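You operate a simulated robot arm through the tools that you are given. There is no shell and no other tool.

The job below is to be done with a simulated robot arm. You get a single attempt, and the scene is never put back.

Task
Sand the carriage board's rough patch, tighten its axle knob, then unclamp it.
Fine: block back on its spot; jig pin up and both board clamps free. Set down upright: sanding block. What is to be rubbed or washed off counts as gone when no trace of it is left.

The check looks at the end state, three seconds after you hand in, the way a careful person would. Anything else that was tipped, shoved, dropped, spilled or broken makes it a failure.

Robot
A 7-joint arm with a two-finger parallel gripper, fixed in place. Base frame: the origin is at the foot of the arm, x ahead of it, y to its left, z up. Units: m, rad, N and s.
Its first joint turns from -2.304 to 2.304 rad. Payload 3.91 kg.
The TCP is the grasp point between the finger pads, 0.03 m short of the fingertips. In the tool frame z runs along the fingers and y along their closing line. Largest opening 0.11 m; finger width 0.02, thickness 0.01; the body of the gripper, 0.048 by 0.112 m, starts 0.055 m behind the TCP.
Orientation is that of the tool frame in the base frame, as a unit quaternion [w, x, y, z]. With the fingers straight down and closing along the base's y, the tool's x points along the base's -x, its y along +y and its z along -z.

Tools
- The arm moves only by the tool step_arm. Its argument "targets" is a list of rows, each an object of numbers (a shift or turn left out is 0, a gripper value left out holds the last): "x", "y", "z": the shift along the base's x, y, z in units of 250 mm (1.0 is 250 mm); "wx", "wy", "wz": the turn, a rotation vector about the base's x, y, z in units of 45 degrees (1.0 is 45 degrees); "gripper": the gripper command, from -1 (shut) to 1 (fully open), values between in proportion. In form: [{"x": .., "y": .., "z": .., "wx": .., "wy": .., "wz": .., "gripper": ..}, ...]. A call has 1 to 20 rows; each row is the pose to reach, as a shift and turn from the pose commanded when the call began. A call with a number of a shift or a turn outside -1 to 1 is refused whole. A row lasts 0.2 s, in which the tool goes at most 0.05 m and 0.15 rad; a call with a longer step from one row to the next is refused whole, and so is a gripper value outside its range. A pose out of reach is approached as far as the arm can. The call stops where the force on the tool passes 60 N (or 10 N more than at its start, if that is more) or the arm is blocked; 0.2 s more then pass. The fingers move at their own pace (about 0.108 m/s each) and stop on an object; they squeeze with about 22 N. The grip force told is the motor's: it shows also when the fingers shut on nothing. Time passes only in rows, and 0.2 s behind the last, so rows that repeat a pose let the fingers close. It gives the time, the measured TCP pose, the force on the tool (base axes), the opening and the grip force at its end, in the units of the frame above (readings bear some noise), with the torque about the TCP (base axes, N m) and any sound that the robot's microphone picked up.
- Cameras (640 x 400 px; columns grow to the right, rows downward): "scene" is fixed at [0.0502, 0.5015, 1.65]; the picture's right is [0.41, -0.91, 0.00], its down [-0.81, -0.36, -0.46] and it looks along [0.42, 0.19, -0.89] (base axes); focal length 342 px, centre (320, 200). "wrist" rides on the gripper at [0.072, 0.017, -0.103] in the tool frame; the picture's right is [-0.23, 0.97, 0.00], its down [-0.76, -0.18, -0.62] and it looks along [-0.61, -0.14, 0.78] (tool axes); focal length 222 px, centre (320, 200).
- capture(camera): a new picture of that camera. The clock stands still meanwhile.
- probe_pixels(camera, pixels): there is no depth. For up to 12 entries [column, row, z] of the newest picture of that camera ("zoom" is the newest enlarged one), the place [x, y] in the base frame at which the ray of that pixel passes the height z, good to about 0.002 m. The clock stands still meanwhile.
- enlarge(camera, box): a new picture of the part [left, top, right, bottom] of that camera's present view, enlarged. The clock stands still meanwhile.
- job_done(): hands the job in; it is judged then, once.

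Leave the gripper open and the arm clear of the work at the hand-in unless told otherwise.

The tools are called after ">>>" as a command line: name --argument value ..., lists and objects as JSON in quotes. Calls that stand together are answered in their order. step_arm: Moves the arm, as the interface text tells. Its arguments: {"type":"object","properties":{"targets":{"type":"array"}},"required":["targets"]} The other tools are called the same way: capture (camera) takes a picture; probe_pixels (camera, pixels) gives the place at which the rays of pixels pass given heights; enlarge (camera, box) takes an enlarged picture of a part of a camera's view; job_done () hands the job in.

At the start:

```text
t: 0.0
tool_pos: [0.4863, 0.4032, 1.2009]
tcp_rot: [-0.001, 0.0, 1.0, 0.0]
contact_force: [-0.6, -0.3, 0.2]
wrist_torque: [0.04, 0.0, 0.0]
gripper_width: 0.1098
grasp_force: 0.0
```

scene: 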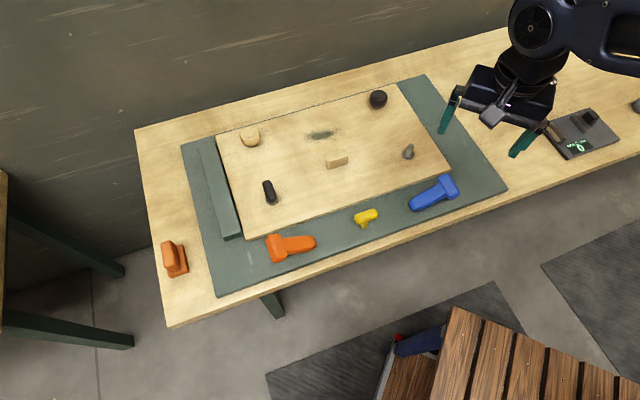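
wrist: 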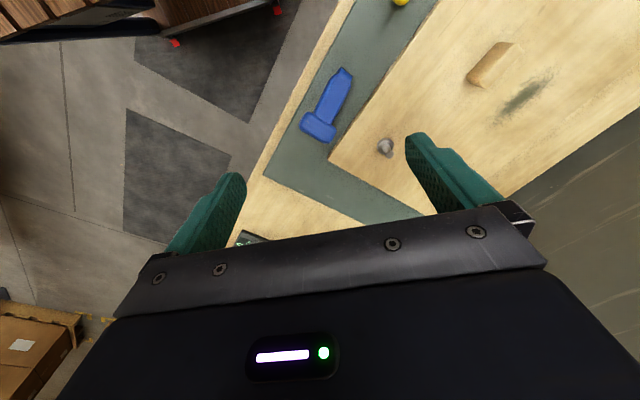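

I see a table with a board lying on a green mat. On it are knobs, a dark smudge at about (320,134) and small blocks. There are orange and blue levers and a yellow part along the near edge. I'll enlarge the parts of the scene to identify each item.

>>> enlarge --camera "scene" --box '[130, 120, 330, 300]'

>>> enlarge --camera "scene" --box '[290, 70, 510, 240]'

>>> enlarge --camera "scene" --box '[440, 60, 640, 200]'

```text
2.22 times, centred on (230, 210) of scene
```

zoom: 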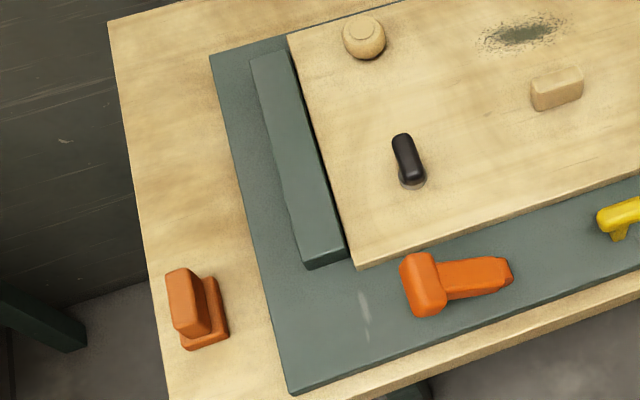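

```text
2.35 times, centred on (400, 155) of scene
```

zoom: 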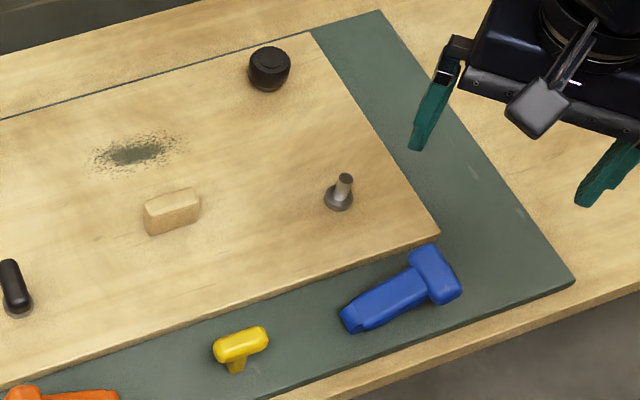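

```text
2.86 times, centred on (540, 130) of scene
```

zoom: 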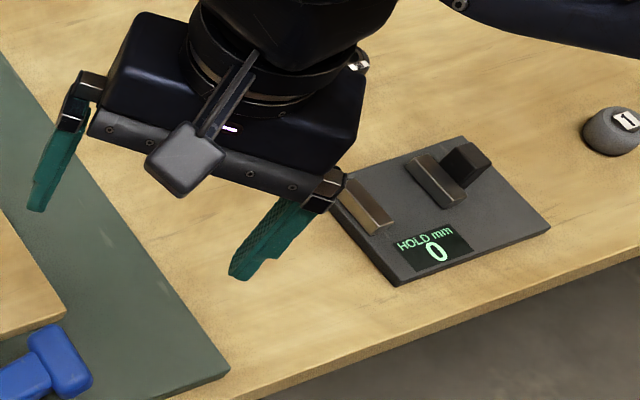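

The display plate at the right reads "HOLD mm 0". The board has a dark patch, a light knob, a black knob, a black lever, a wood block and a metal pin. Next I'll triangulate heights by probing the same features in both cameras.

>>> capture --camera "wrist"

>>> capture --camera "scene"

>>> probe_pixels --camera "scene" --pixels '[[450, 168, 0.0], [450, 168, 0.4], [450, 168, 0.7], [450, 168, 0.8], [320, 134, 0.0], [320, 134, 0.4], [320, 134, 0.8]]'

>>> probe_pixels --camera "wrist" --pixels '[[330, 158, 0.0], [330, 158, 0.4], [330, 158, 0.7], [330, 158, 0.8], [527, 93, 0.0], [527, 93, 0.4], [527, 93, 0.8]]'

```text
taken
```

wrist: 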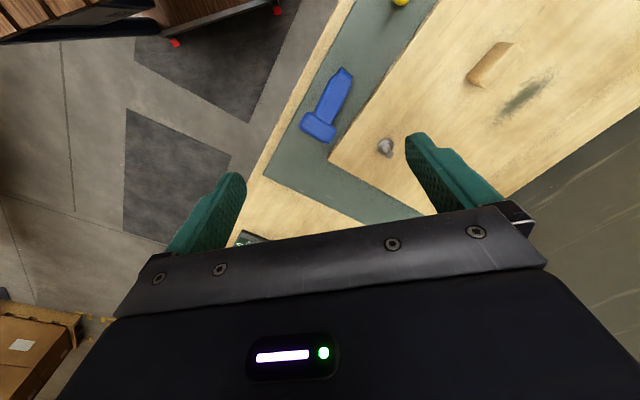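

```text
taken
```

scene: 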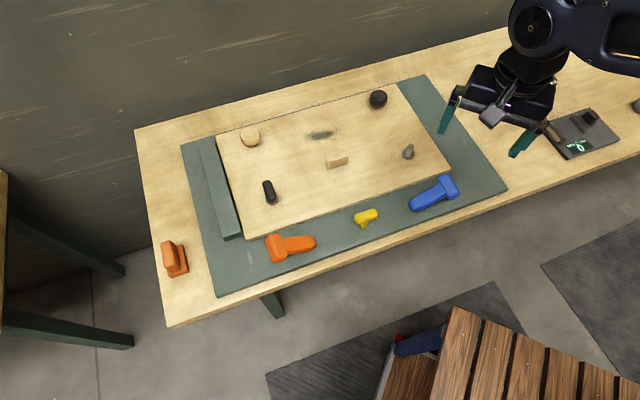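

```text
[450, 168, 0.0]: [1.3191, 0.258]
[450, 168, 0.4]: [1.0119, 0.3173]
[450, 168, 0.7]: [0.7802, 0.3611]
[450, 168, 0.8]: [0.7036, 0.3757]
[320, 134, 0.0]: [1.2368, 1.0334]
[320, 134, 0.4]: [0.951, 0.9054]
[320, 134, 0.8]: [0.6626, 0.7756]
```

```text
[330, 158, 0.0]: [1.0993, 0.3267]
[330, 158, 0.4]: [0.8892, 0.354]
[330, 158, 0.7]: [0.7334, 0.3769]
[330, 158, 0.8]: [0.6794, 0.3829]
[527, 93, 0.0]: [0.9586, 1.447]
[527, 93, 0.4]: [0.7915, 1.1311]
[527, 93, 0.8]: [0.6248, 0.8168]
```

Intersecting the rays from the two cameras puts the board's top near z≈0.89. I'll probe all the features at a few plausible heights in the scene picture.

>>> probe_pixels --camera "scene" --pixels '[[320, 134, 0.89], [250, 137, 0.9], [378, 99, 0.9], [270, 192, 0.9], [337, 161, 0.9], [408, 153, 0.9], [276, 248, 0.88], [310, 243, 0.88], [446, 188, 0.88], [415, 205, 0.88], [366, 217, 0.88], [174, 259, 0.88]]'

>>> probe_pixels --camera "scene" --pixels '[[450, 168, 0.89], [397, 85, 0.89], [217, 134, 0.89], [241, 237, 0.89], [507, 187, 0.87], [426, 75, 0.87], [181, 146, 0.87], [218, 297, 0.87], [168, 328, 0.86], [136, 130, 0.86], [572, 150, 0.87], [637, 105, 0.87]]'

```text
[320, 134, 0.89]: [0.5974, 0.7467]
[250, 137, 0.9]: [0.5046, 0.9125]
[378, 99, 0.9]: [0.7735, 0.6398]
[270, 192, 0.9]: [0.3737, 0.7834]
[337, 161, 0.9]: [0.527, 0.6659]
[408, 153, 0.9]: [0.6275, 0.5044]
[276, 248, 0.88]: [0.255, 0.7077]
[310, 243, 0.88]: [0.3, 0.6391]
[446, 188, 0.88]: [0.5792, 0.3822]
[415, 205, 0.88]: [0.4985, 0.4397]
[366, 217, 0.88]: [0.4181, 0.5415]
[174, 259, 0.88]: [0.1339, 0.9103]
```

```text
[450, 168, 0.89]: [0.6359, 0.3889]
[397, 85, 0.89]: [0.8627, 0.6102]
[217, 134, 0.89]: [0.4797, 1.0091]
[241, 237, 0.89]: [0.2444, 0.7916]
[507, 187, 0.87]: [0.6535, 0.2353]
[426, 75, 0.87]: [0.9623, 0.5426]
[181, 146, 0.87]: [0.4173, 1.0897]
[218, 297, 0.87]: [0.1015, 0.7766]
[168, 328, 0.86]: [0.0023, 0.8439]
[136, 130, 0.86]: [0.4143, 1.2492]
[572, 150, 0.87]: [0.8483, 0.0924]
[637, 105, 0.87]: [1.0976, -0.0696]
```

The board is a tilted rectangle, and some items lie near the limit of reach. I'll move the wrist camera to about (0.35, 0.65, 1.15) to see the parts closer up. Nothing is in the way at that height.

>>> step_arm --targets '[{"x": -0.068, "y": 0.123, "z": -0.025, "gripper": 1}, {"x": -0.136, "y": 0.247, "z": -0.05}, {"x": -0.204, "y": 0.37, "z": -0.075}, {"x": -0.272, "y": 0.494, "z": -0.1}, {"x": -0.34, "y": 0.617, "z": -0.125}, {"x": -0.408, "y": 0.741, "z": -0.15}, {"x": -0.476, "y": 0.864, "z": -0.175}, {"x": -0.544, "y": 0.988, "z": -0.2}, {"x": -0.544, "y": 0.988, "z": -0.2}]'

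>>> capture --camera "wrist"

>>> capture --camera "scene"

```text
t: 2.0
tool_pos: [0.3492, 0.6512, 1.1517]
tcp_rot: [0.0, 0.0, 1.0, 0.0]
contact_force: [0.7, 0.1, -0.6]
wrist_torque: [-0.01, 0.0, 0.0]
gripper_width: 0.1101
grasp_force: 0.0
```

```text
taken
```

wrist: 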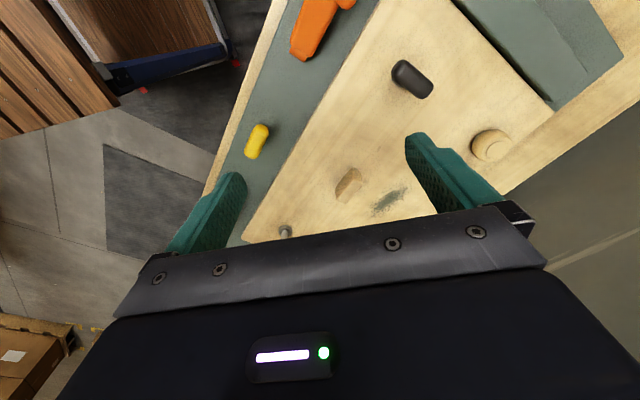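

```text
taken
```

scene: 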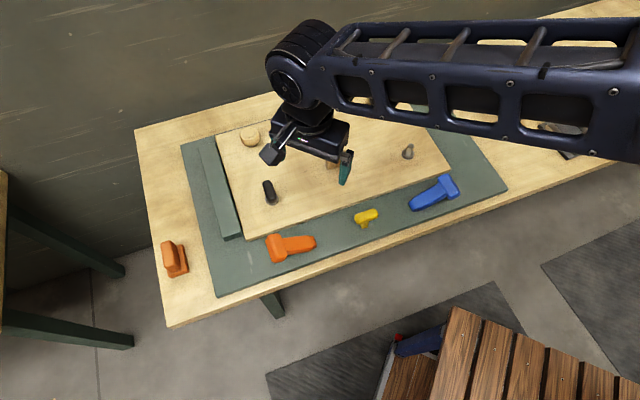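

The wrist camera now sees the board's near part well. I'll enlarge the parts: the black lever at (412,80), wood knob at (490,145), wood block at (348,185), yellow piece at (257,140) and patch at (388,200).

>>> enlarge --camera "wrist" --box '[220, 0, 420, 125]'

>>> enlarge --camera "wrist" --box '[230, 110, 430, 245]'

>>> enlarge --camera "wrist" --box '[370, 40, 550, 170]'

>>> enlarge --camera "scene" --box '[150, 225, 210, 285]'

>>> enlarge --camera "scene" --box '[250, 200, 330, 270]'

>>> enlarge --camera "scene" --box '[340, 140, 470, 235]'

```text
3.20 times, centred on (320, 62) of wrist
```

zoom: 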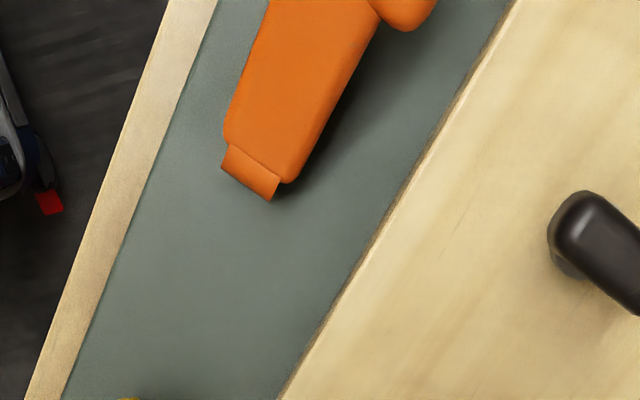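

```text
2.96 times, centred on (330, 178) of wrist
```

zoom: 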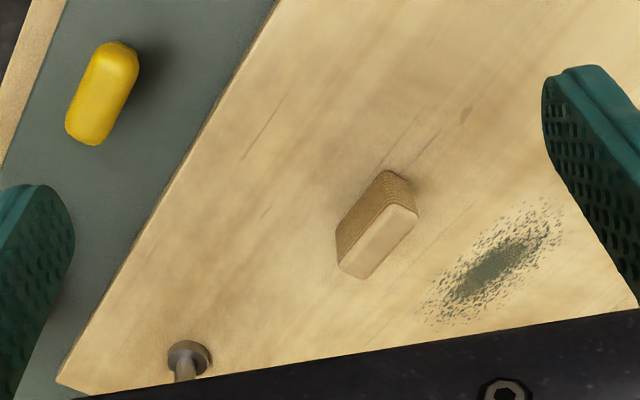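

```text
3.08 times, centred on (460, 105) of wrist
```

zoom: 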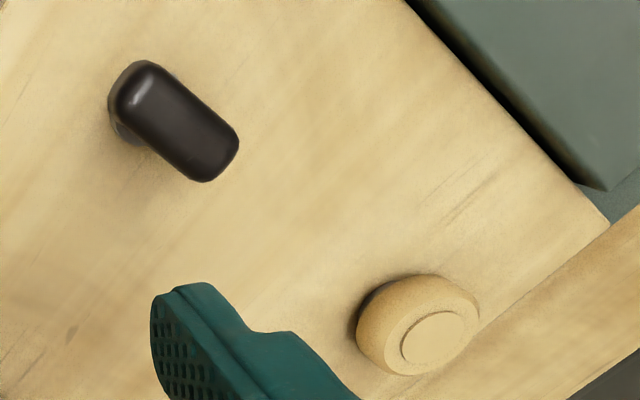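

```text
6.67 times, centred on (180, 255) of scene
```

zoom: 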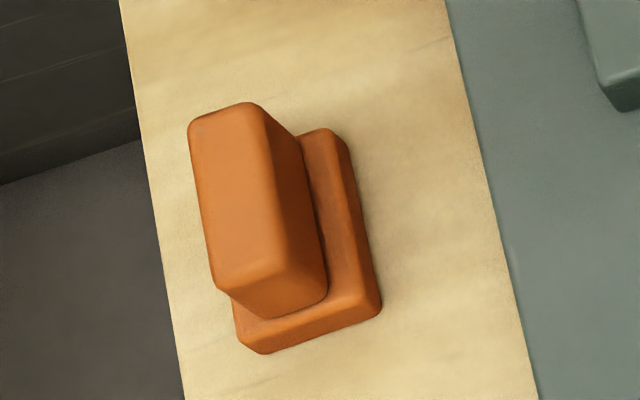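

```text
5.71 times, centred on (290, 235) of scene
```

zoom: 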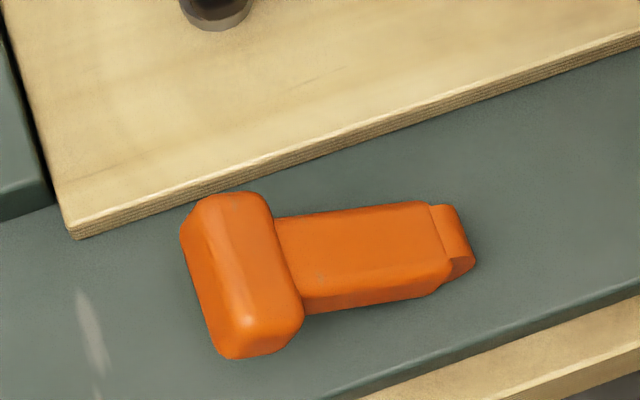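

```text
4.21 times, centred on (405, 188) of scene
```

zoom: 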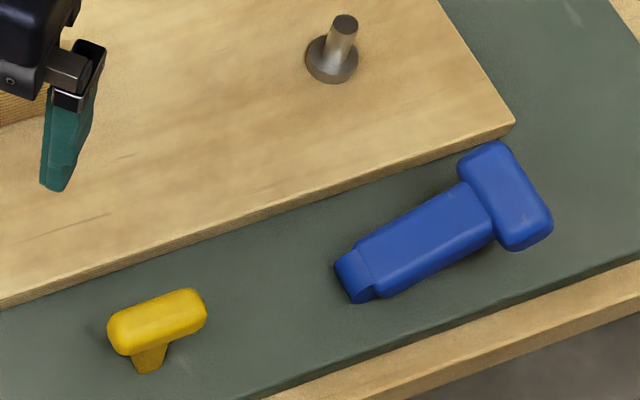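

I take the yellow T at (366,217) to be the jig pin, and the orange and blue levers to be the clamps. The rust-coloured piece at far left and the cork-like block on the board are both candidates for the sanding block. Next I'll move above the black lever and light knob for a closer view.

>>> step_arm --targets '[{"x": 0.025, "y": 0.132, "z": -0.09}, {"x": 0.05, "y": 0.264, "z": -0.18}, {"x": 0.075, "y": 0.396, "z": -0.27}, {"x": 0.1, "y": 0.528, "z": -0.36}, {"x": 0.1, "y": 0.528, "z": -0.36}]'

>>> capture --camera "wrist"

>>> enlarge --camera "wrist" --box '[220, 20, 620, 270]'

```text
t: 3.2
tool_pos: [0.3752, 0.7819, 1.0618]
tcp_rot: [0.0, 0.0, 1.0, 0.001]
contact_force: [-0.3, -0.5, -0.1]
wrist_torque: [-0.03, -0.02, 0.02]
gripper_width: 0.11
grasp_force: 0.1
```

```text
taken
```

wrist: 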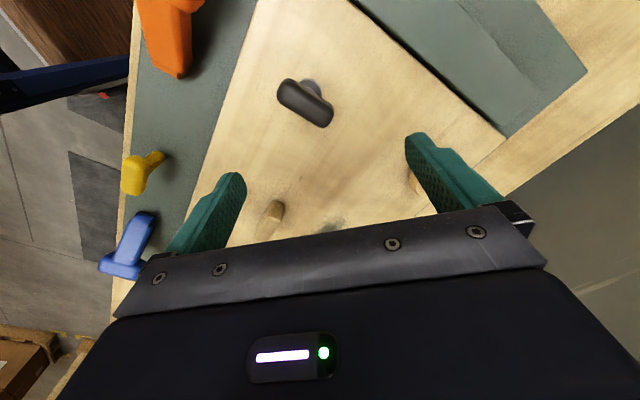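

```text
1.60 times, centred on (420, 145) of wrist
```

zoom: 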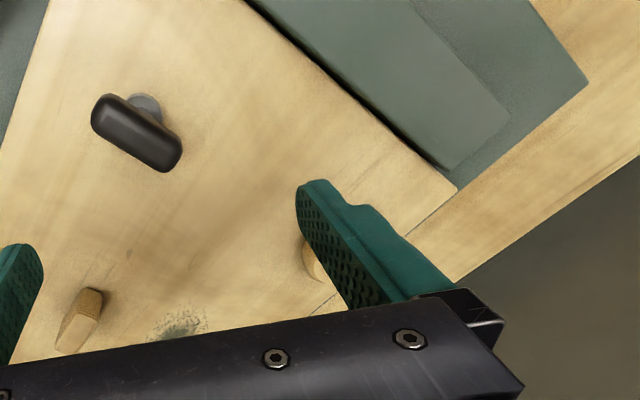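

The zoom re-renders sharply, so the fixed scene camera is best for inspecting the knobs. Right now the arm may hide the knobs there. I'll zoom on what is visible: the black T-bar at (270,191) and the light knob at (250,137).

>>> capture --camera "scene"

>>> enlarge --camera "scene" --box '[350, 75, 430, 125]'

>>> enlarge --camera "scene" --box '[380, 130, 440, 170]'

>>> enlarge --camera "scene" --box '[340, 200, 390, 235]'

```text
taken
```

scene: 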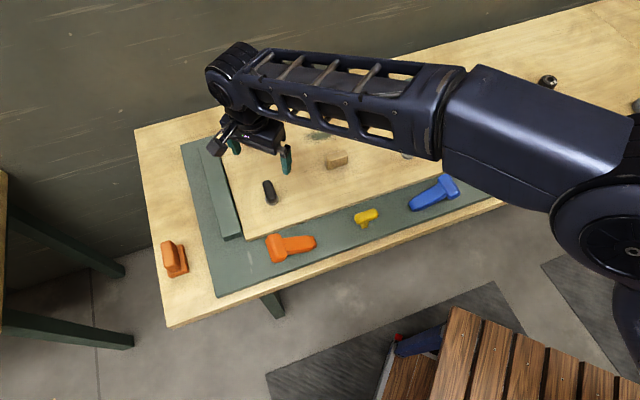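

```text
8.00 times, centred on (390, 100) of scene
```

zoom: 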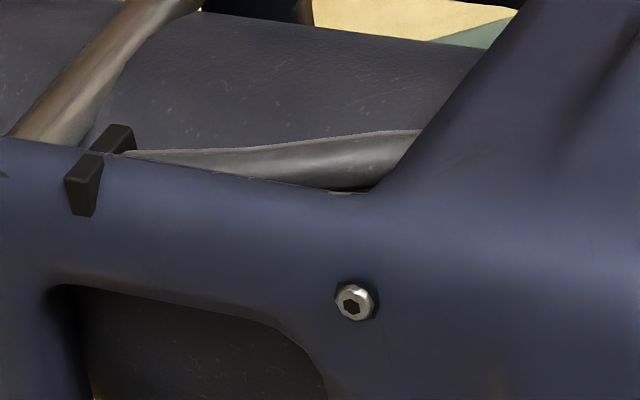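

```text
10.00 times, centred on (410, 150) of scene
```

zoom: 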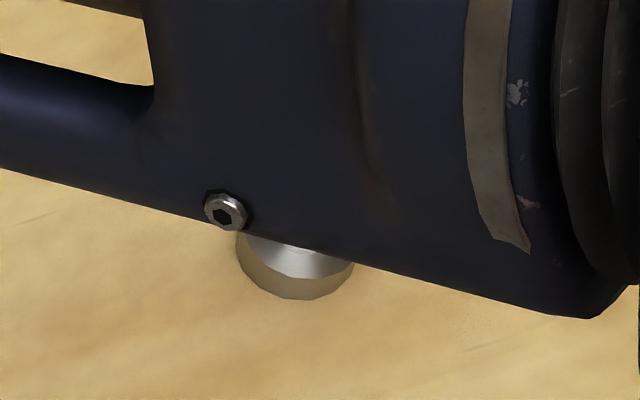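

```text
11.43 times, centred on (365, 218) of scene
```

zoom: 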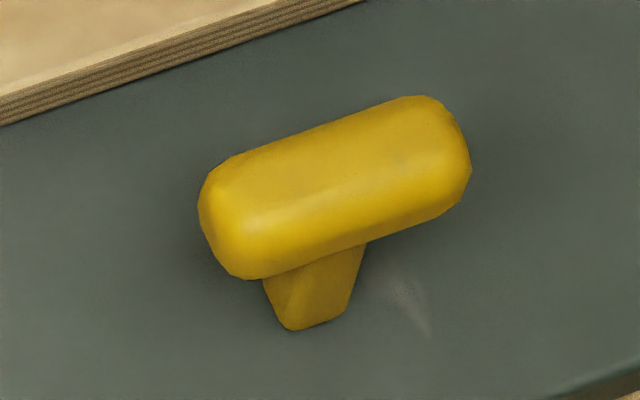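

The yellow piece is a T-handle pull, which fits the jig pin. The arm hides the rest, so I'll swing it to the right at height to clear the view of the board.

>>> step_arm --targets '[{"x": 0.03, "y": -0.1, "z": 0.12}, {"x": 0.08, "y": -0.25, "z": 0.24}, {"x": 0.14, "y": -0.4, "z": 0.34}, {"x": 0.2, "y": -0.55, "z": 0.44}, {"x": 0.26, "y": -0.7, "z": 0.5}, {"x": 0.32, "y": -0.85, "z": 0.55}, {"x": 0.38, "y": -1.0, "z": 0.6}]'

>>> step_arm --targets '[{"x": 0.06, "y": -0.16}, {"x": 0.12, "y": -0.32}, {"x": 0.18, "y": -0.48}, {"x": 0.24, "y": -0.64}, {"x": 0.3, "y": -0.8}, {"x": 0.36, "y": -0.96}]'

>>> step_arm --targets '[{"x": 0.06, "y": -0.16}, {"x": 0.12, "y": -0.32}, {"x": 0.18, "y": -0.48}, {"x": 0.18, "y": -0.64}, {"x": 0.18, "y": -0.8}, {"x": 0.18, "y": -0.96}]'

>>> capture --camera "scene"

>>> capture --camera "wrist"

```text
t: 4.8
tool_pos: [0.4699, 0.5325, 1.213]
tcp_rot: [0.0, 0.001, 1.0, -0.001]
contact_force: [0.8, 1.1, 0.5]
wrist_torque: [-0.06, -0.01, 0.01]
gripper_width: 0.1099
grasp_force: 0.1
```

```text
t: 6.2
tool_pos: [0.5595, 0.2907, 1.2133]
tcp_rot: [0.0, 0.0, 1.0, 0.001]
contact_force: [0.1, -0.5, 1.0]
wrist_torque: [-0.01, 0.02, 0.01]
gripper_width: 0.11
grasp_force: 0.0
```

```text
t: 7.6
tool_pos: [0.6071, 0.0526, 1.2118]
tcp_rot: [0.0, -0.001, 1.0, 0.0]
contact_force: [0.3, -0.8, 0.3]
wrist_torque: [-0.05, 0.0, 0.0]
gripper_width: 0.1101
grasp_force: 0.1
```

```text
taken
```

scene: 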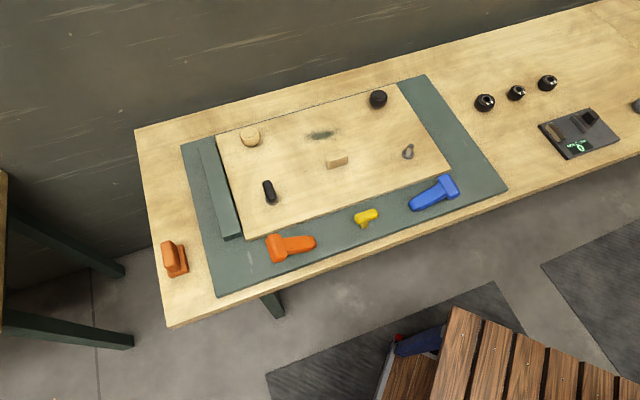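

```text
taken
```

wrist: 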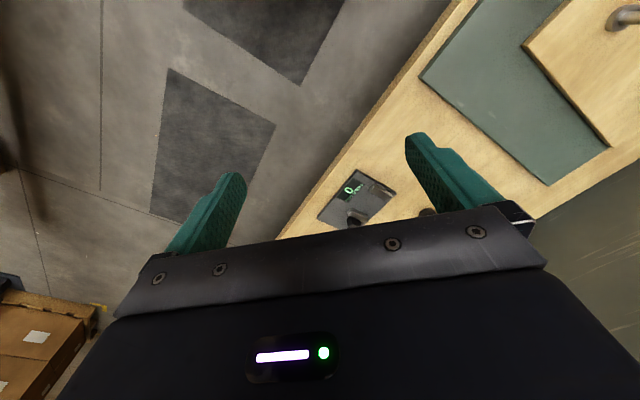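

The arm is clear of the board. Three black cups with pins also show at (485,102), (516,92) and (547,83). I'll zoom in on every feature.

>>> enlarge --camera "scene" --box '[230, 115, 280, 150]'

>>> enlarge --camera "scene" --box '[355, 80, 405, 115]'

>>> enlarge --camera "scene" --box '[385, 135, 435, 170]'

>>> enlarge --camera "scene" --box '[245, 170, 295, 210]'

>>> enlarge --camera "scene" --box '[290, 115, 360, 175]'

>>> enlarge --camera "scene" --box '[465, 65, 640, 165]'

```text
11.43 times, centred on (255, 132) of scene
```

zoom: 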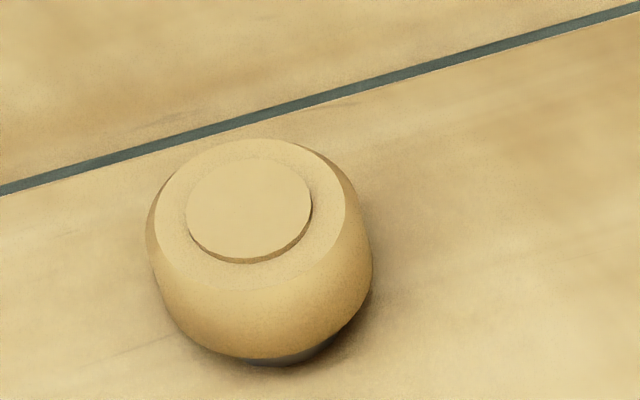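

```text
11.43 times, centred on (380, 98) of scene
```

zoom: 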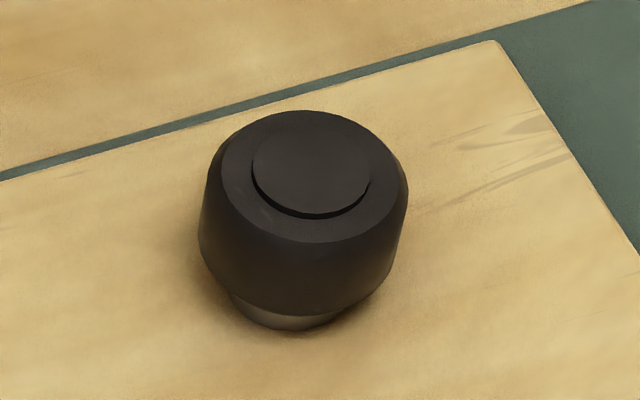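

```text
11.43 times, centred on (410, 152) of scene
```

zoom: 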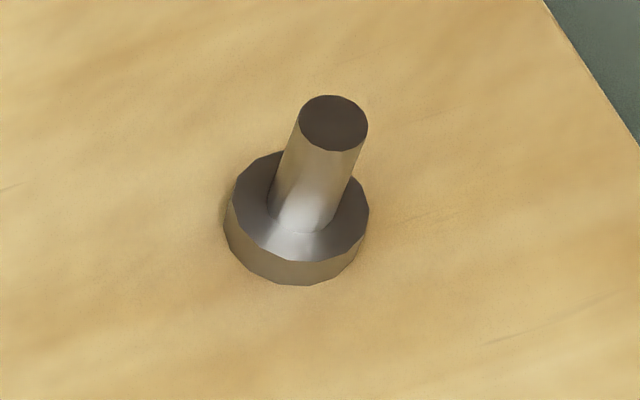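

```text
10.00 times, centred on (270, 190) of scene
```

zoom: 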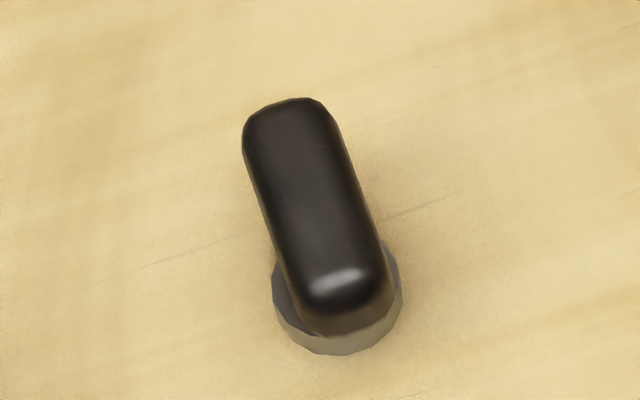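

```text
6.67 times, centred on (325, 145) of scene
```

zoom: 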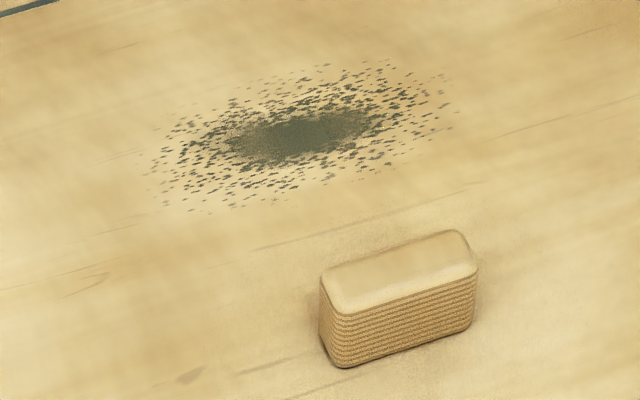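

```text
3.66 times, centred on (552, 115) of scene
```

zoom: 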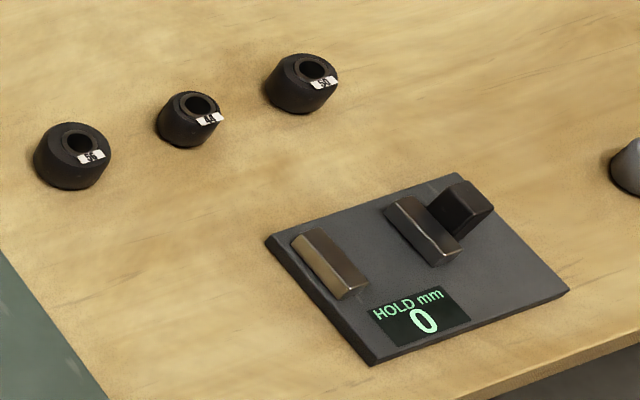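

The board has four fittings: a wood knob, a black round knob, a black T-bar and a bare stud. The block on the board shares the board's plywood look. The rust-coloured piece has a base and a handle. Next I'll take the wrist camera over the blue clamp for a close look at how the clamps work.

>>> step_arm --targets '[{"x": -0.03, "y": 0.16}, {"x": -0.06, "y": 0.32}, {"x": -0.1, "y": 0.48}, {"x": -0.15, "y": 0.64}, {"x": -0.2, "y": 0.8}, {"x": -0.25, "y": 0.96}]'

>>> step_arm --targets '[{"x": -0.05, "y": 0.12, "z": -0.1}, {"x": -0.1, "y": 0.24, "z": -0.2}, {"x": -0.15, "y": 0.32, "z": -0.3}, {"x": -0.15, "y": 0.32, "z": -0.3}]'

>>> capture --camera "wrist"

```text
t: 9.0
tool_pos: [0.5441, 0.29, 1.2123]
tcp_rot: [0.0, 0.001, 1.0, -0.001]
contact_force: [-1.0, -0.2, -0.2]
wrist_torque: [0.05, -0.02, -0.02]
gripper_width: 0.1101
grasp_force: 0.0
```

```text
t: 10.0
tool_pos: [0.5041, 0.3716, 1.137]
tcp_rot: [0.0, 0.0, 1.0, 0.0]
contact_force: [-0.6, 0.3, 0.5]
wrist_torque: [-0.02, 0.01, 0.01]
gripper_width: 0.11
grasp_force: 0.0
```

```text
taken
```

wrist: 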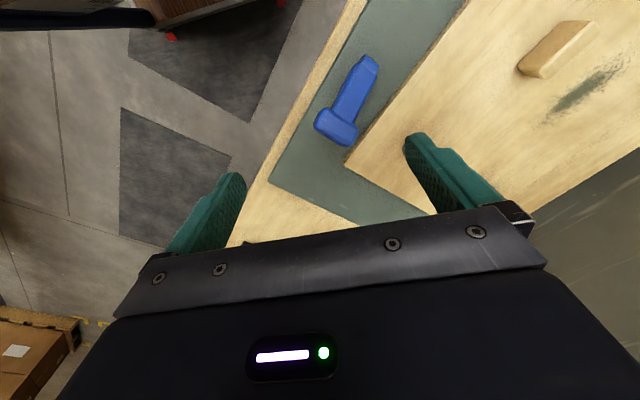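

>>> enlarge --camera "wrist" --box '[290, 35, 410, 165]'

>>> enlarge --camera "scene" --box '[400, 165, 470, 220]'

>>> enlarge --camera "wrist" --box '[500, 0, 640, 120]'

```text
3.08 times, centred on (350, 100) of wrist
```

zoom: 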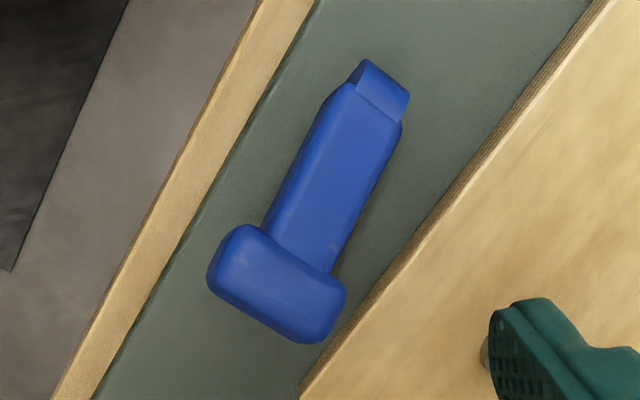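

```text
7.27 times, centred on (435, 192) of scene
```

zoom: 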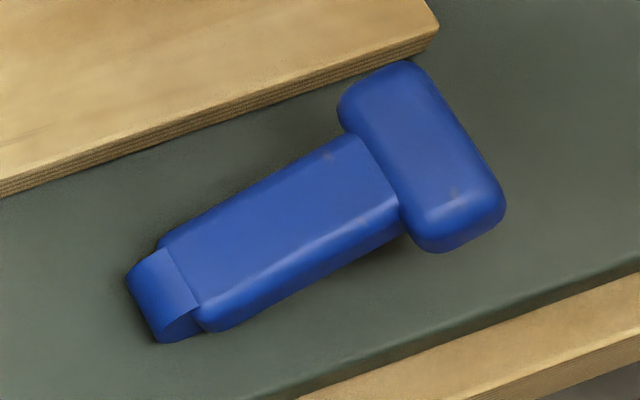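

```text
3.33 times, centred on (570, 60) of wrist
```

zoom: 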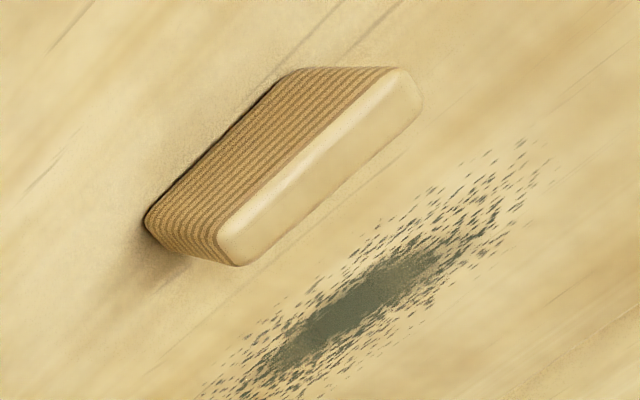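

The blue clamp is a lever lying flat, with its hinge barrel at the inner end and its T-handle at the outer end. It should lift about that hinge. Next I'll look at the rust-coloured piece at far left, travelling at safe height over the orange clamp.

>>> step_arm --targets '[{"x": -0.07, "y": 0.16}, {"x": -0.14, "y": 0.32}, {"x": -0.21, "y": 0.48}, {"x": -0.28, "y": 0.64}, {"x": -0.36, "y": 0.8}, {"x": -0.45, "y": 0.96}]'

>>> step_arm --targets '[{"x": -0.1, "y": 0.12}, {"x": -0.2, "y": 0.25}, {"x": -0.32, "y": 0.38}, {"x": -0.45, "y": 0.5}, {"x": -0.58, "y": 0.6}, {"x": -0.72, "y": 0.68}, {"x": -0.84, "y": 0.72}, {"x": -0.96, "y": 0.76}, {"x": -0.96, "y": 0.76}]'

>>> capture --camera "wrist"

```text
t: 11.4
tool_pos: [0.3936, 0.6107, 1.1379]
tcp_rot: [0.0, 0.001, 1.0, 0.001]
contact_force: [-0.1, -0.9, 0.3]
wrist_torque: [0.09, 0.03, -0.01]
gripper_width: 0.1103
grasp_force: 0.1
```

```text
t: 13.4
tool_pos: [0.1522, 0.8012, 1.1371]
tcp_rot: [0.0, 0.001, 1.0, 0.0]
contact_force: [0.8, 0.5, 0.8]
wrist_torque: [-0.01, 0.04, -0.03]
gripper_width: 0.1103
grasp_force: 0.0
```

```text
taken
```

wrist: 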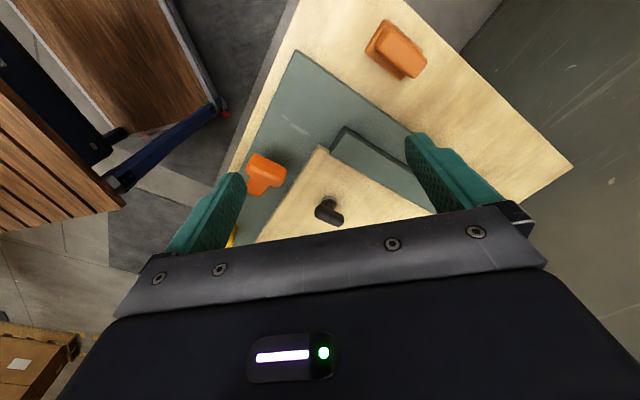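

>>> enlarge --camera "wrist" --box '[345, 5, 445, 95]'

>>> enlarge --camera "wrist" --box '[230, 140, 360, 240]'

>>> enlarge --camera "scene" --box '[150, 225, 210, 285]'

```text
4.44 times, centred on (395, 50) of wrist
```

zoom: 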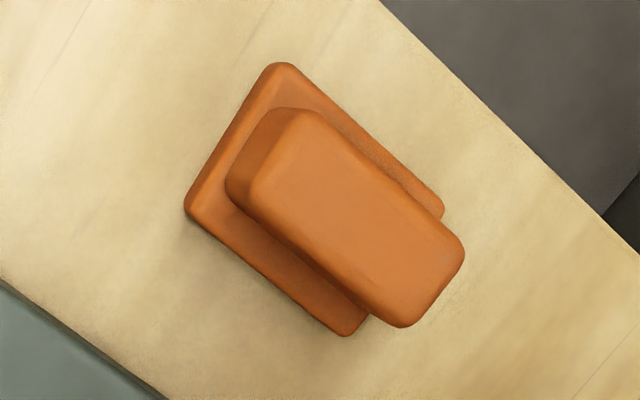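

```text
4.00 times, centred on (295, 190) of wrist
```

zoom: 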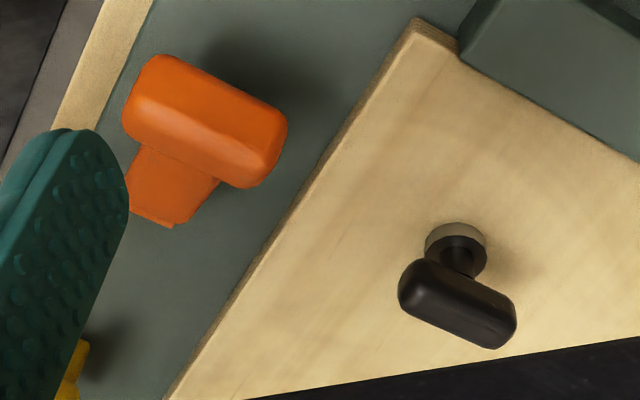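

```text
6.67 times, centred on (180, 255) of scene
```

zoom: 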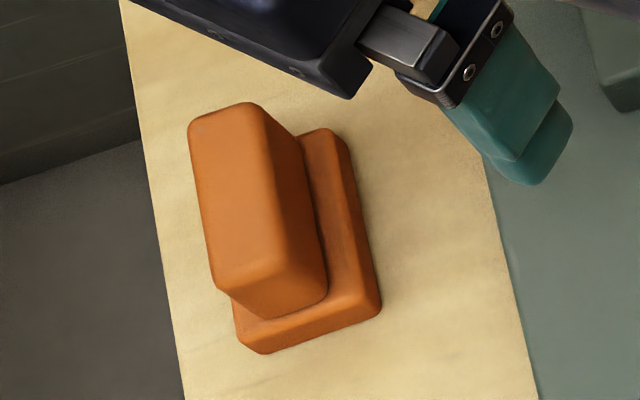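

The rust-coloured piece has a flat base and a grip handle on top, so it is the sanding block. I'll triangulate heights from this view and the scene view, using the block's handle corners, base corners and T-bar.

>>> enlarge --camera "wrist" --box '[345, 5, 445, 95]'

>>> probe_pixels --camera "zoom" --pixels '[[278, 66, 0.86], [187, 210, 0.86], [345, 335, 0.86], [440, 210, 0.86], [278, 66, 0.9], [187, 210, 0.9], [345, 335, 0.9], [440, 210, 0.9]]'

>>> probe_pixels --camera "zoom" --pixels '[[302, 112, 0.9], [252, 195, 0.9], [403, 325, 0.9], [463, 250, 0.9], [302, 112, 0.94], [252, 195, 0.94], [403, 325, 0.94], [463, 250, 0.94]]'

>>> enlarge --camera "scene" --box '[150, 225, 210, 285]'

>>> probe_pixels --camera "zoom" --pixels '[[250, 350, 0.86], [378, 315, 0.86], [330, 132, 0.86], [250, 350, 0.9], [378, 315, 0.9], [330, 132, 0.9]]'

>>> probe_pixels --camera "zoom" --pixels '[[190, 125, 0.9], [262, 105, 0.9], [282, 270, 0.9], [215, 285, 0.9], [190, 125, 0.94], [262, 105, 0.94], [282, 270, 0.94], [215, 285, 0.94]]'

```text
4.44 times, centred on (395, 50) of wrist
```

zoom: 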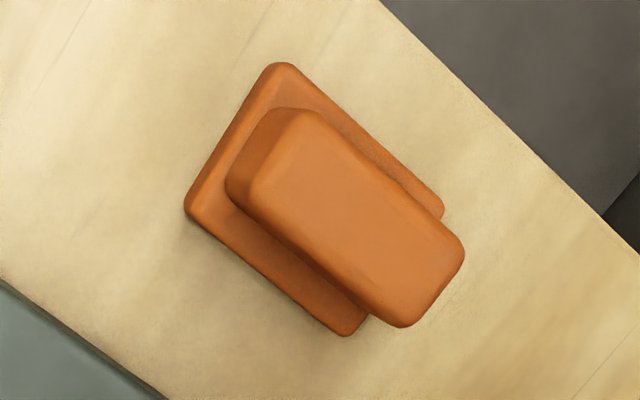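

```text
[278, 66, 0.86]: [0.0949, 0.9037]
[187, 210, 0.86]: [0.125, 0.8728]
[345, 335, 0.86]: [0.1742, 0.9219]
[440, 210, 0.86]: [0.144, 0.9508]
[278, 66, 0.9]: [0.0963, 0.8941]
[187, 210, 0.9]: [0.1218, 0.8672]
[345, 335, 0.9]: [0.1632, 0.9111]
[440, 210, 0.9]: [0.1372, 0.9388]
```

```text
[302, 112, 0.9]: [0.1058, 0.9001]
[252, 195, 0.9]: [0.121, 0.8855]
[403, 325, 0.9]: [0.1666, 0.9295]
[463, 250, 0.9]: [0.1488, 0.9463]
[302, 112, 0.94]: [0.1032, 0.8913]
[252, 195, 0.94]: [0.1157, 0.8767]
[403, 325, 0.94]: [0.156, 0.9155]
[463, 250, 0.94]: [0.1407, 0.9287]
```

```text
6.67 times, centred on (180, 255) of scene
```

zoom: 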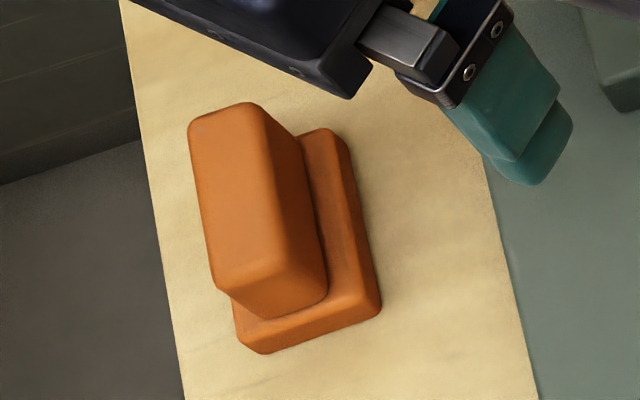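

```text
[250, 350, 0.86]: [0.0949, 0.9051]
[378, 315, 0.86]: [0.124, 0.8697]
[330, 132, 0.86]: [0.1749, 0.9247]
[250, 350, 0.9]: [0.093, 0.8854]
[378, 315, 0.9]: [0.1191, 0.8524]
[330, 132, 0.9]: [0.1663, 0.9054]
```

```text
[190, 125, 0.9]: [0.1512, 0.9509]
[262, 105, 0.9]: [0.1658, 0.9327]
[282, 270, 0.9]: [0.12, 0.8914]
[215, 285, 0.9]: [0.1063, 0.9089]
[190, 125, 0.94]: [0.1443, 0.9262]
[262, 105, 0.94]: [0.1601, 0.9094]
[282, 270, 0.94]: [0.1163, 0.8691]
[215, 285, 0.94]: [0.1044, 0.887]
```

The block's base is about 0.043 × 0.07 m, centred near (0.134, 0.912), with its long axis at 45°. The handle top is at z≈0.92. Now I'll triangulate the board top, T-bar and orange clamp.

>>> enlarge --camera "wrist" --box '[230, 140, 360, 240]'

>>> probe_pixels --camera "zoom" --pixels '[[418, 22, 0.88], [418, 22, 0.9], [425, 300, 0.92], [425, 300, 0.96], [490, 320, 0.92], [490, 320, 0.96], [455, 250, 0.89], [455, 250, 0.91], [150, 90, 0.9], [150, 90, 0.94], [265, 150, 0.9], [265, 150, 0.94]]'

>>> enlarge --camera "scene" --box '[235, 165, 325, 265]'

```text
4.00 times, centred on (295, 190) of wrist
```

zoom: 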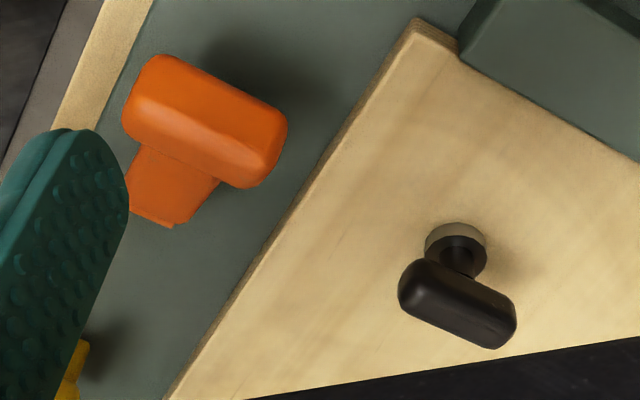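

```text
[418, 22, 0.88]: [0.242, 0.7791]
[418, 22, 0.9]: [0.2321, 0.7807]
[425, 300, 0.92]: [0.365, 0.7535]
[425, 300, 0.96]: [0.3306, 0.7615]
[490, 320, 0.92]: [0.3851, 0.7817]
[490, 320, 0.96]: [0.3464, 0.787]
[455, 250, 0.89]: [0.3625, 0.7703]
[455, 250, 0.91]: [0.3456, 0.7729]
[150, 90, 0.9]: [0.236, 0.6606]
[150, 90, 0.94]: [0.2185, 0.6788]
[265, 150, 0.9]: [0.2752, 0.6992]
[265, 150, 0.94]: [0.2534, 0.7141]
```

```text
4.00 times, centred on (280, 215) of scene
```

zoom: 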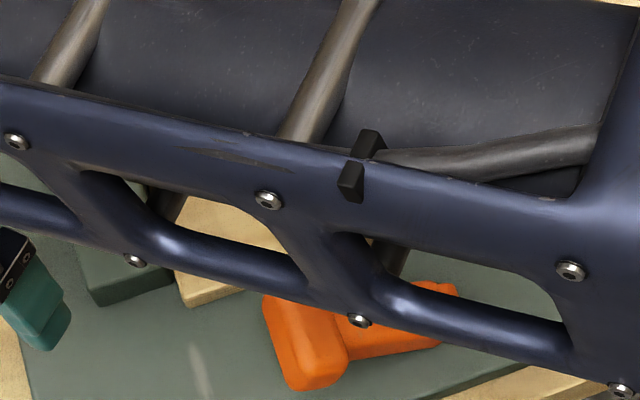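

The scene camera is fixed, so I can probe the pixel positions I noted from the earlier clear pictures.

>>> probe_pixels --camera "scene" --pixels '[[245.3, 238.9, 0.88], [245.3, 238.9, 0.9], [267, 182, 0.92], [267, 182, 0.96], [272.6, 199.5, 0.92], [272.6, 199.5, 0.96], [271.8, 202, 0.88], [271.8, 202, 0.9], [275, 239, 0.9], [275, 239, 0.94], [278, 257, 0.9], [278, 257, 0.94]]'

```text
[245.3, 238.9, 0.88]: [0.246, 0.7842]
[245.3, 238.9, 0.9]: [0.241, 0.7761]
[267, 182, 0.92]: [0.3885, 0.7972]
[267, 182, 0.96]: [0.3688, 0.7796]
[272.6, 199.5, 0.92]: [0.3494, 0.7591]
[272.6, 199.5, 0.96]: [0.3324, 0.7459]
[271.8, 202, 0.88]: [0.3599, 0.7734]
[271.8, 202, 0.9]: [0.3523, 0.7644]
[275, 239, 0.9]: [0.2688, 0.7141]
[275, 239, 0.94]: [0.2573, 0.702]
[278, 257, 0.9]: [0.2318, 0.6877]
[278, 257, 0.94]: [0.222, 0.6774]
```

The T-knob's axis is near (0.361, 0.772) with its bar at z≈0.94, and the orange T-head is near (0.243, 0.690, 0.92). I'll probe the patch extents seen in the earlier clear zoom at board height.

>>> probe_pixels --camera "scene" --pixels '[[299.5, 140.5, 0.885], [345.2, 131.5, 0.885], [334, 124.3, 0.885], [302.8, 146.5, 0.885], [322.8, 135.3, 0.885], [340, 126, 0.885], [316, 127, 0.885], [330, 144, 0.885], [325, 156, 0.885], [348, 157, 0.885], [327, 168, 0.885], [347, 163, 0.885]]'

```text
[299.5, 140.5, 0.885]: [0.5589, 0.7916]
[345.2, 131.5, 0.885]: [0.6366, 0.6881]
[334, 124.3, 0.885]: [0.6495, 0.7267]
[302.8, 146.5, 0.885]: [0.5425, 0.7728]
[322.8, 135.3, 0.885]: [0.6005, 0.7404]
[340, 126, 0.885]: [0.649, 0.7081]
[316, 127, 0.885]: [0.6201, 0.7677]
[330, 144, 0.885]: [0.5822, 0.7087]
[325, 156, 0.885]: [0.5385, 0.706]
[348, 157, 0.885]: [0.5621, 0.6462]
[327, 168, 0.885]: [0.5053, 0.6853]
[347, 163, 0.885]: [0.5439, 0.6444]
```

The patch spans about 0.13 × 0.065 m along the board's diagonal axes. The block base, at 0.07 m across, will cover it in two or three overlapping passes. Next I'll turn the tool +45° about z so the fingers close across the handle, and hover above the block.

>>> step_arm --targets '[{"x": -0.01, "y": 0.07, "z": -0.04, "wz": 0.17}, {"x": -0.025, "y": 0.14, "z": -0.09, "wz": 0.34}, {"x": -0.04, "y": 0.22, "z": -0.14, "wz": 0.5}, {"x": -0.05, "y": 0.3, "z": -0.19, "wz": 0.67}, {"x": -0.065, "y": 0.37, "z": -0.24, "wz": 0.84}, {"x": -0.076, "y": 0.44, "z": -0.28, "wz": 1.0}, {"x": -0.076, "y": 0.44, "z": -0.28, "wz": 1.0}]'

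>>> capture --camera "wrist"

>>> capture --camera "scene"

```text
t: 15.0
tool_pos: [0.1336, 0.911, 1.0657]
tcp_rot: [0.0, -0.383, 0.924, 0.0]
contact_force: [-0.6, -0.3, -0.4]
wrist_torque: [-0.02, -0.04, 0.01]
gripper_width: 0.11
grasp_force: 0.1
```

```text
taken
```

wrist: 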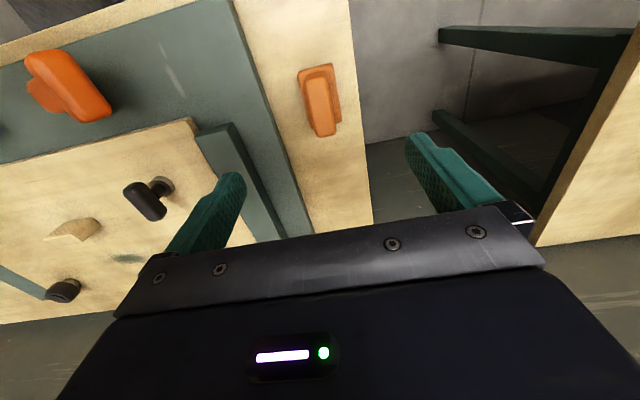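

```text
taken
```

scene: 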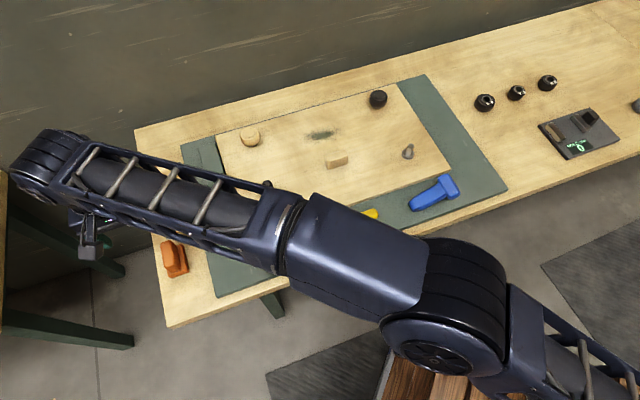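

The block sits at (318,100) between the open fingers, and its handle slants by the camera's built-in twist. I'll probe the handle corners at z=0.92 for exact centring.

>>> enlarge --camera "wrist" --box '[280, 50, 360, 150]'

```text
4.00 times, centred on (320, 100) of wrist
```

zoom: 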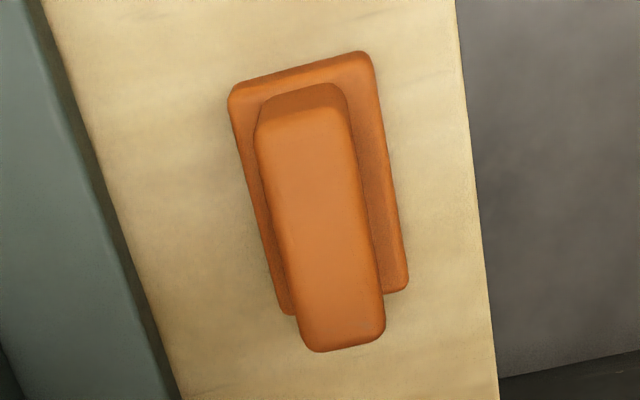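

>>> probe_pixels --camera "zoom" --pixels '[[260, 128, 0.92], [350, 110, 0.92], [385, 330, 0.92], [308, 350, 0.92], [230, 95, 0.86], [365, 52, 0.86], [408, 285, 0.86], [285, 312, 0.86], [372, 220, 0.92], [282, 240, 0.92]]'

```text
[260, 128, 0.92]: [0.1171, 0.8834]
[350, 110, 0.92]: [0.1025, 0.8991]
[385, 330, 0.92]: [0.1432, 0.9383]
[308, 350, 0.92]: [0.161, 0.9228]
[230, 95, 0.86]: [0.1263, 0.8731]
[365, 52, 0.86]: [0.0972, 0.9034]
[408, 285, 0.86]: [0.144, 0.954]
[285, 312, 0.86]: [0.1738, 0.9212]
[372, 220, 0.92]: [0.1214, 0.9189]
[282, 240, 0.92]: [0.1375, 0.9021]
```

The handle centre is about (0.1335, 0.912), its width 0.023 m and its direction 45°. The TCP is already aligned with it, so I'll descend to z≈0.903, which puts the fingertips at about 0.873, just above the base. Then I'll close.

>>> step_arm --targets '[{"z": -0.15}, {"z": -0.3, "y": 0.004}, {"z": -0.45, "y": 0.004}, {"z": -0.55, "y": 0.004}, {"z": -0.6, "y": 0.004}, {"z": -0.645, "y": 0.004}, {"z": -0.645, "y": 0.004}]'

>>> capture --camera "wrist"

```text
t: 16.6
tool_pos: [0.1353, 0.9131, 0.9047]
tcp_rot: [0.0, -0.382, 0.924, 0.001]
contact_force: [0.5, 0.9, 0.7]
wrist_torque: [-0.06, -0.01, -0.01]
gripper_width: 0.1101
grasp_force: 0.1
```

```text
taken
```

wrist: 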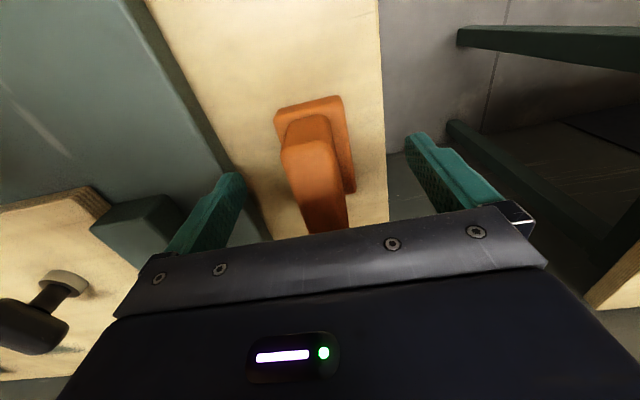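

The handle lies between the fingers and no contact shows. Closing the gripper now.

>>> step_arm --targets '[{"gripper": -1}, {"gripper": -1}, {"gripper": -1}, {"gripper": -1}, {"gripper": -1}]'

>>> enlarge --camera "wrist" --box '[180, 60, 460, 260]'

```text
t: 17.8
tool_pos: [0.1345, 0.9127, 0.9046]
tcp_rot: [0.001, -0.383, 0.924, 0.0]
contact_force: [1.0, 0.0, -1.0]
wrist_torque: [0.03, -0.02, 0.0]
gripper_width: 0.0257
grasp_force: 21.9
```

```text
2.00 times, centred on (320, 160) of wrist
```

zoom: 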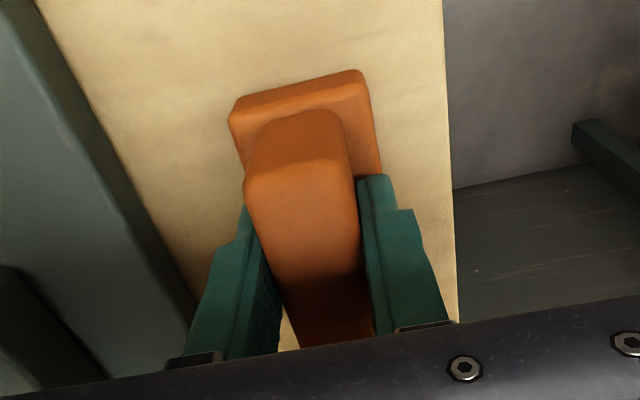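

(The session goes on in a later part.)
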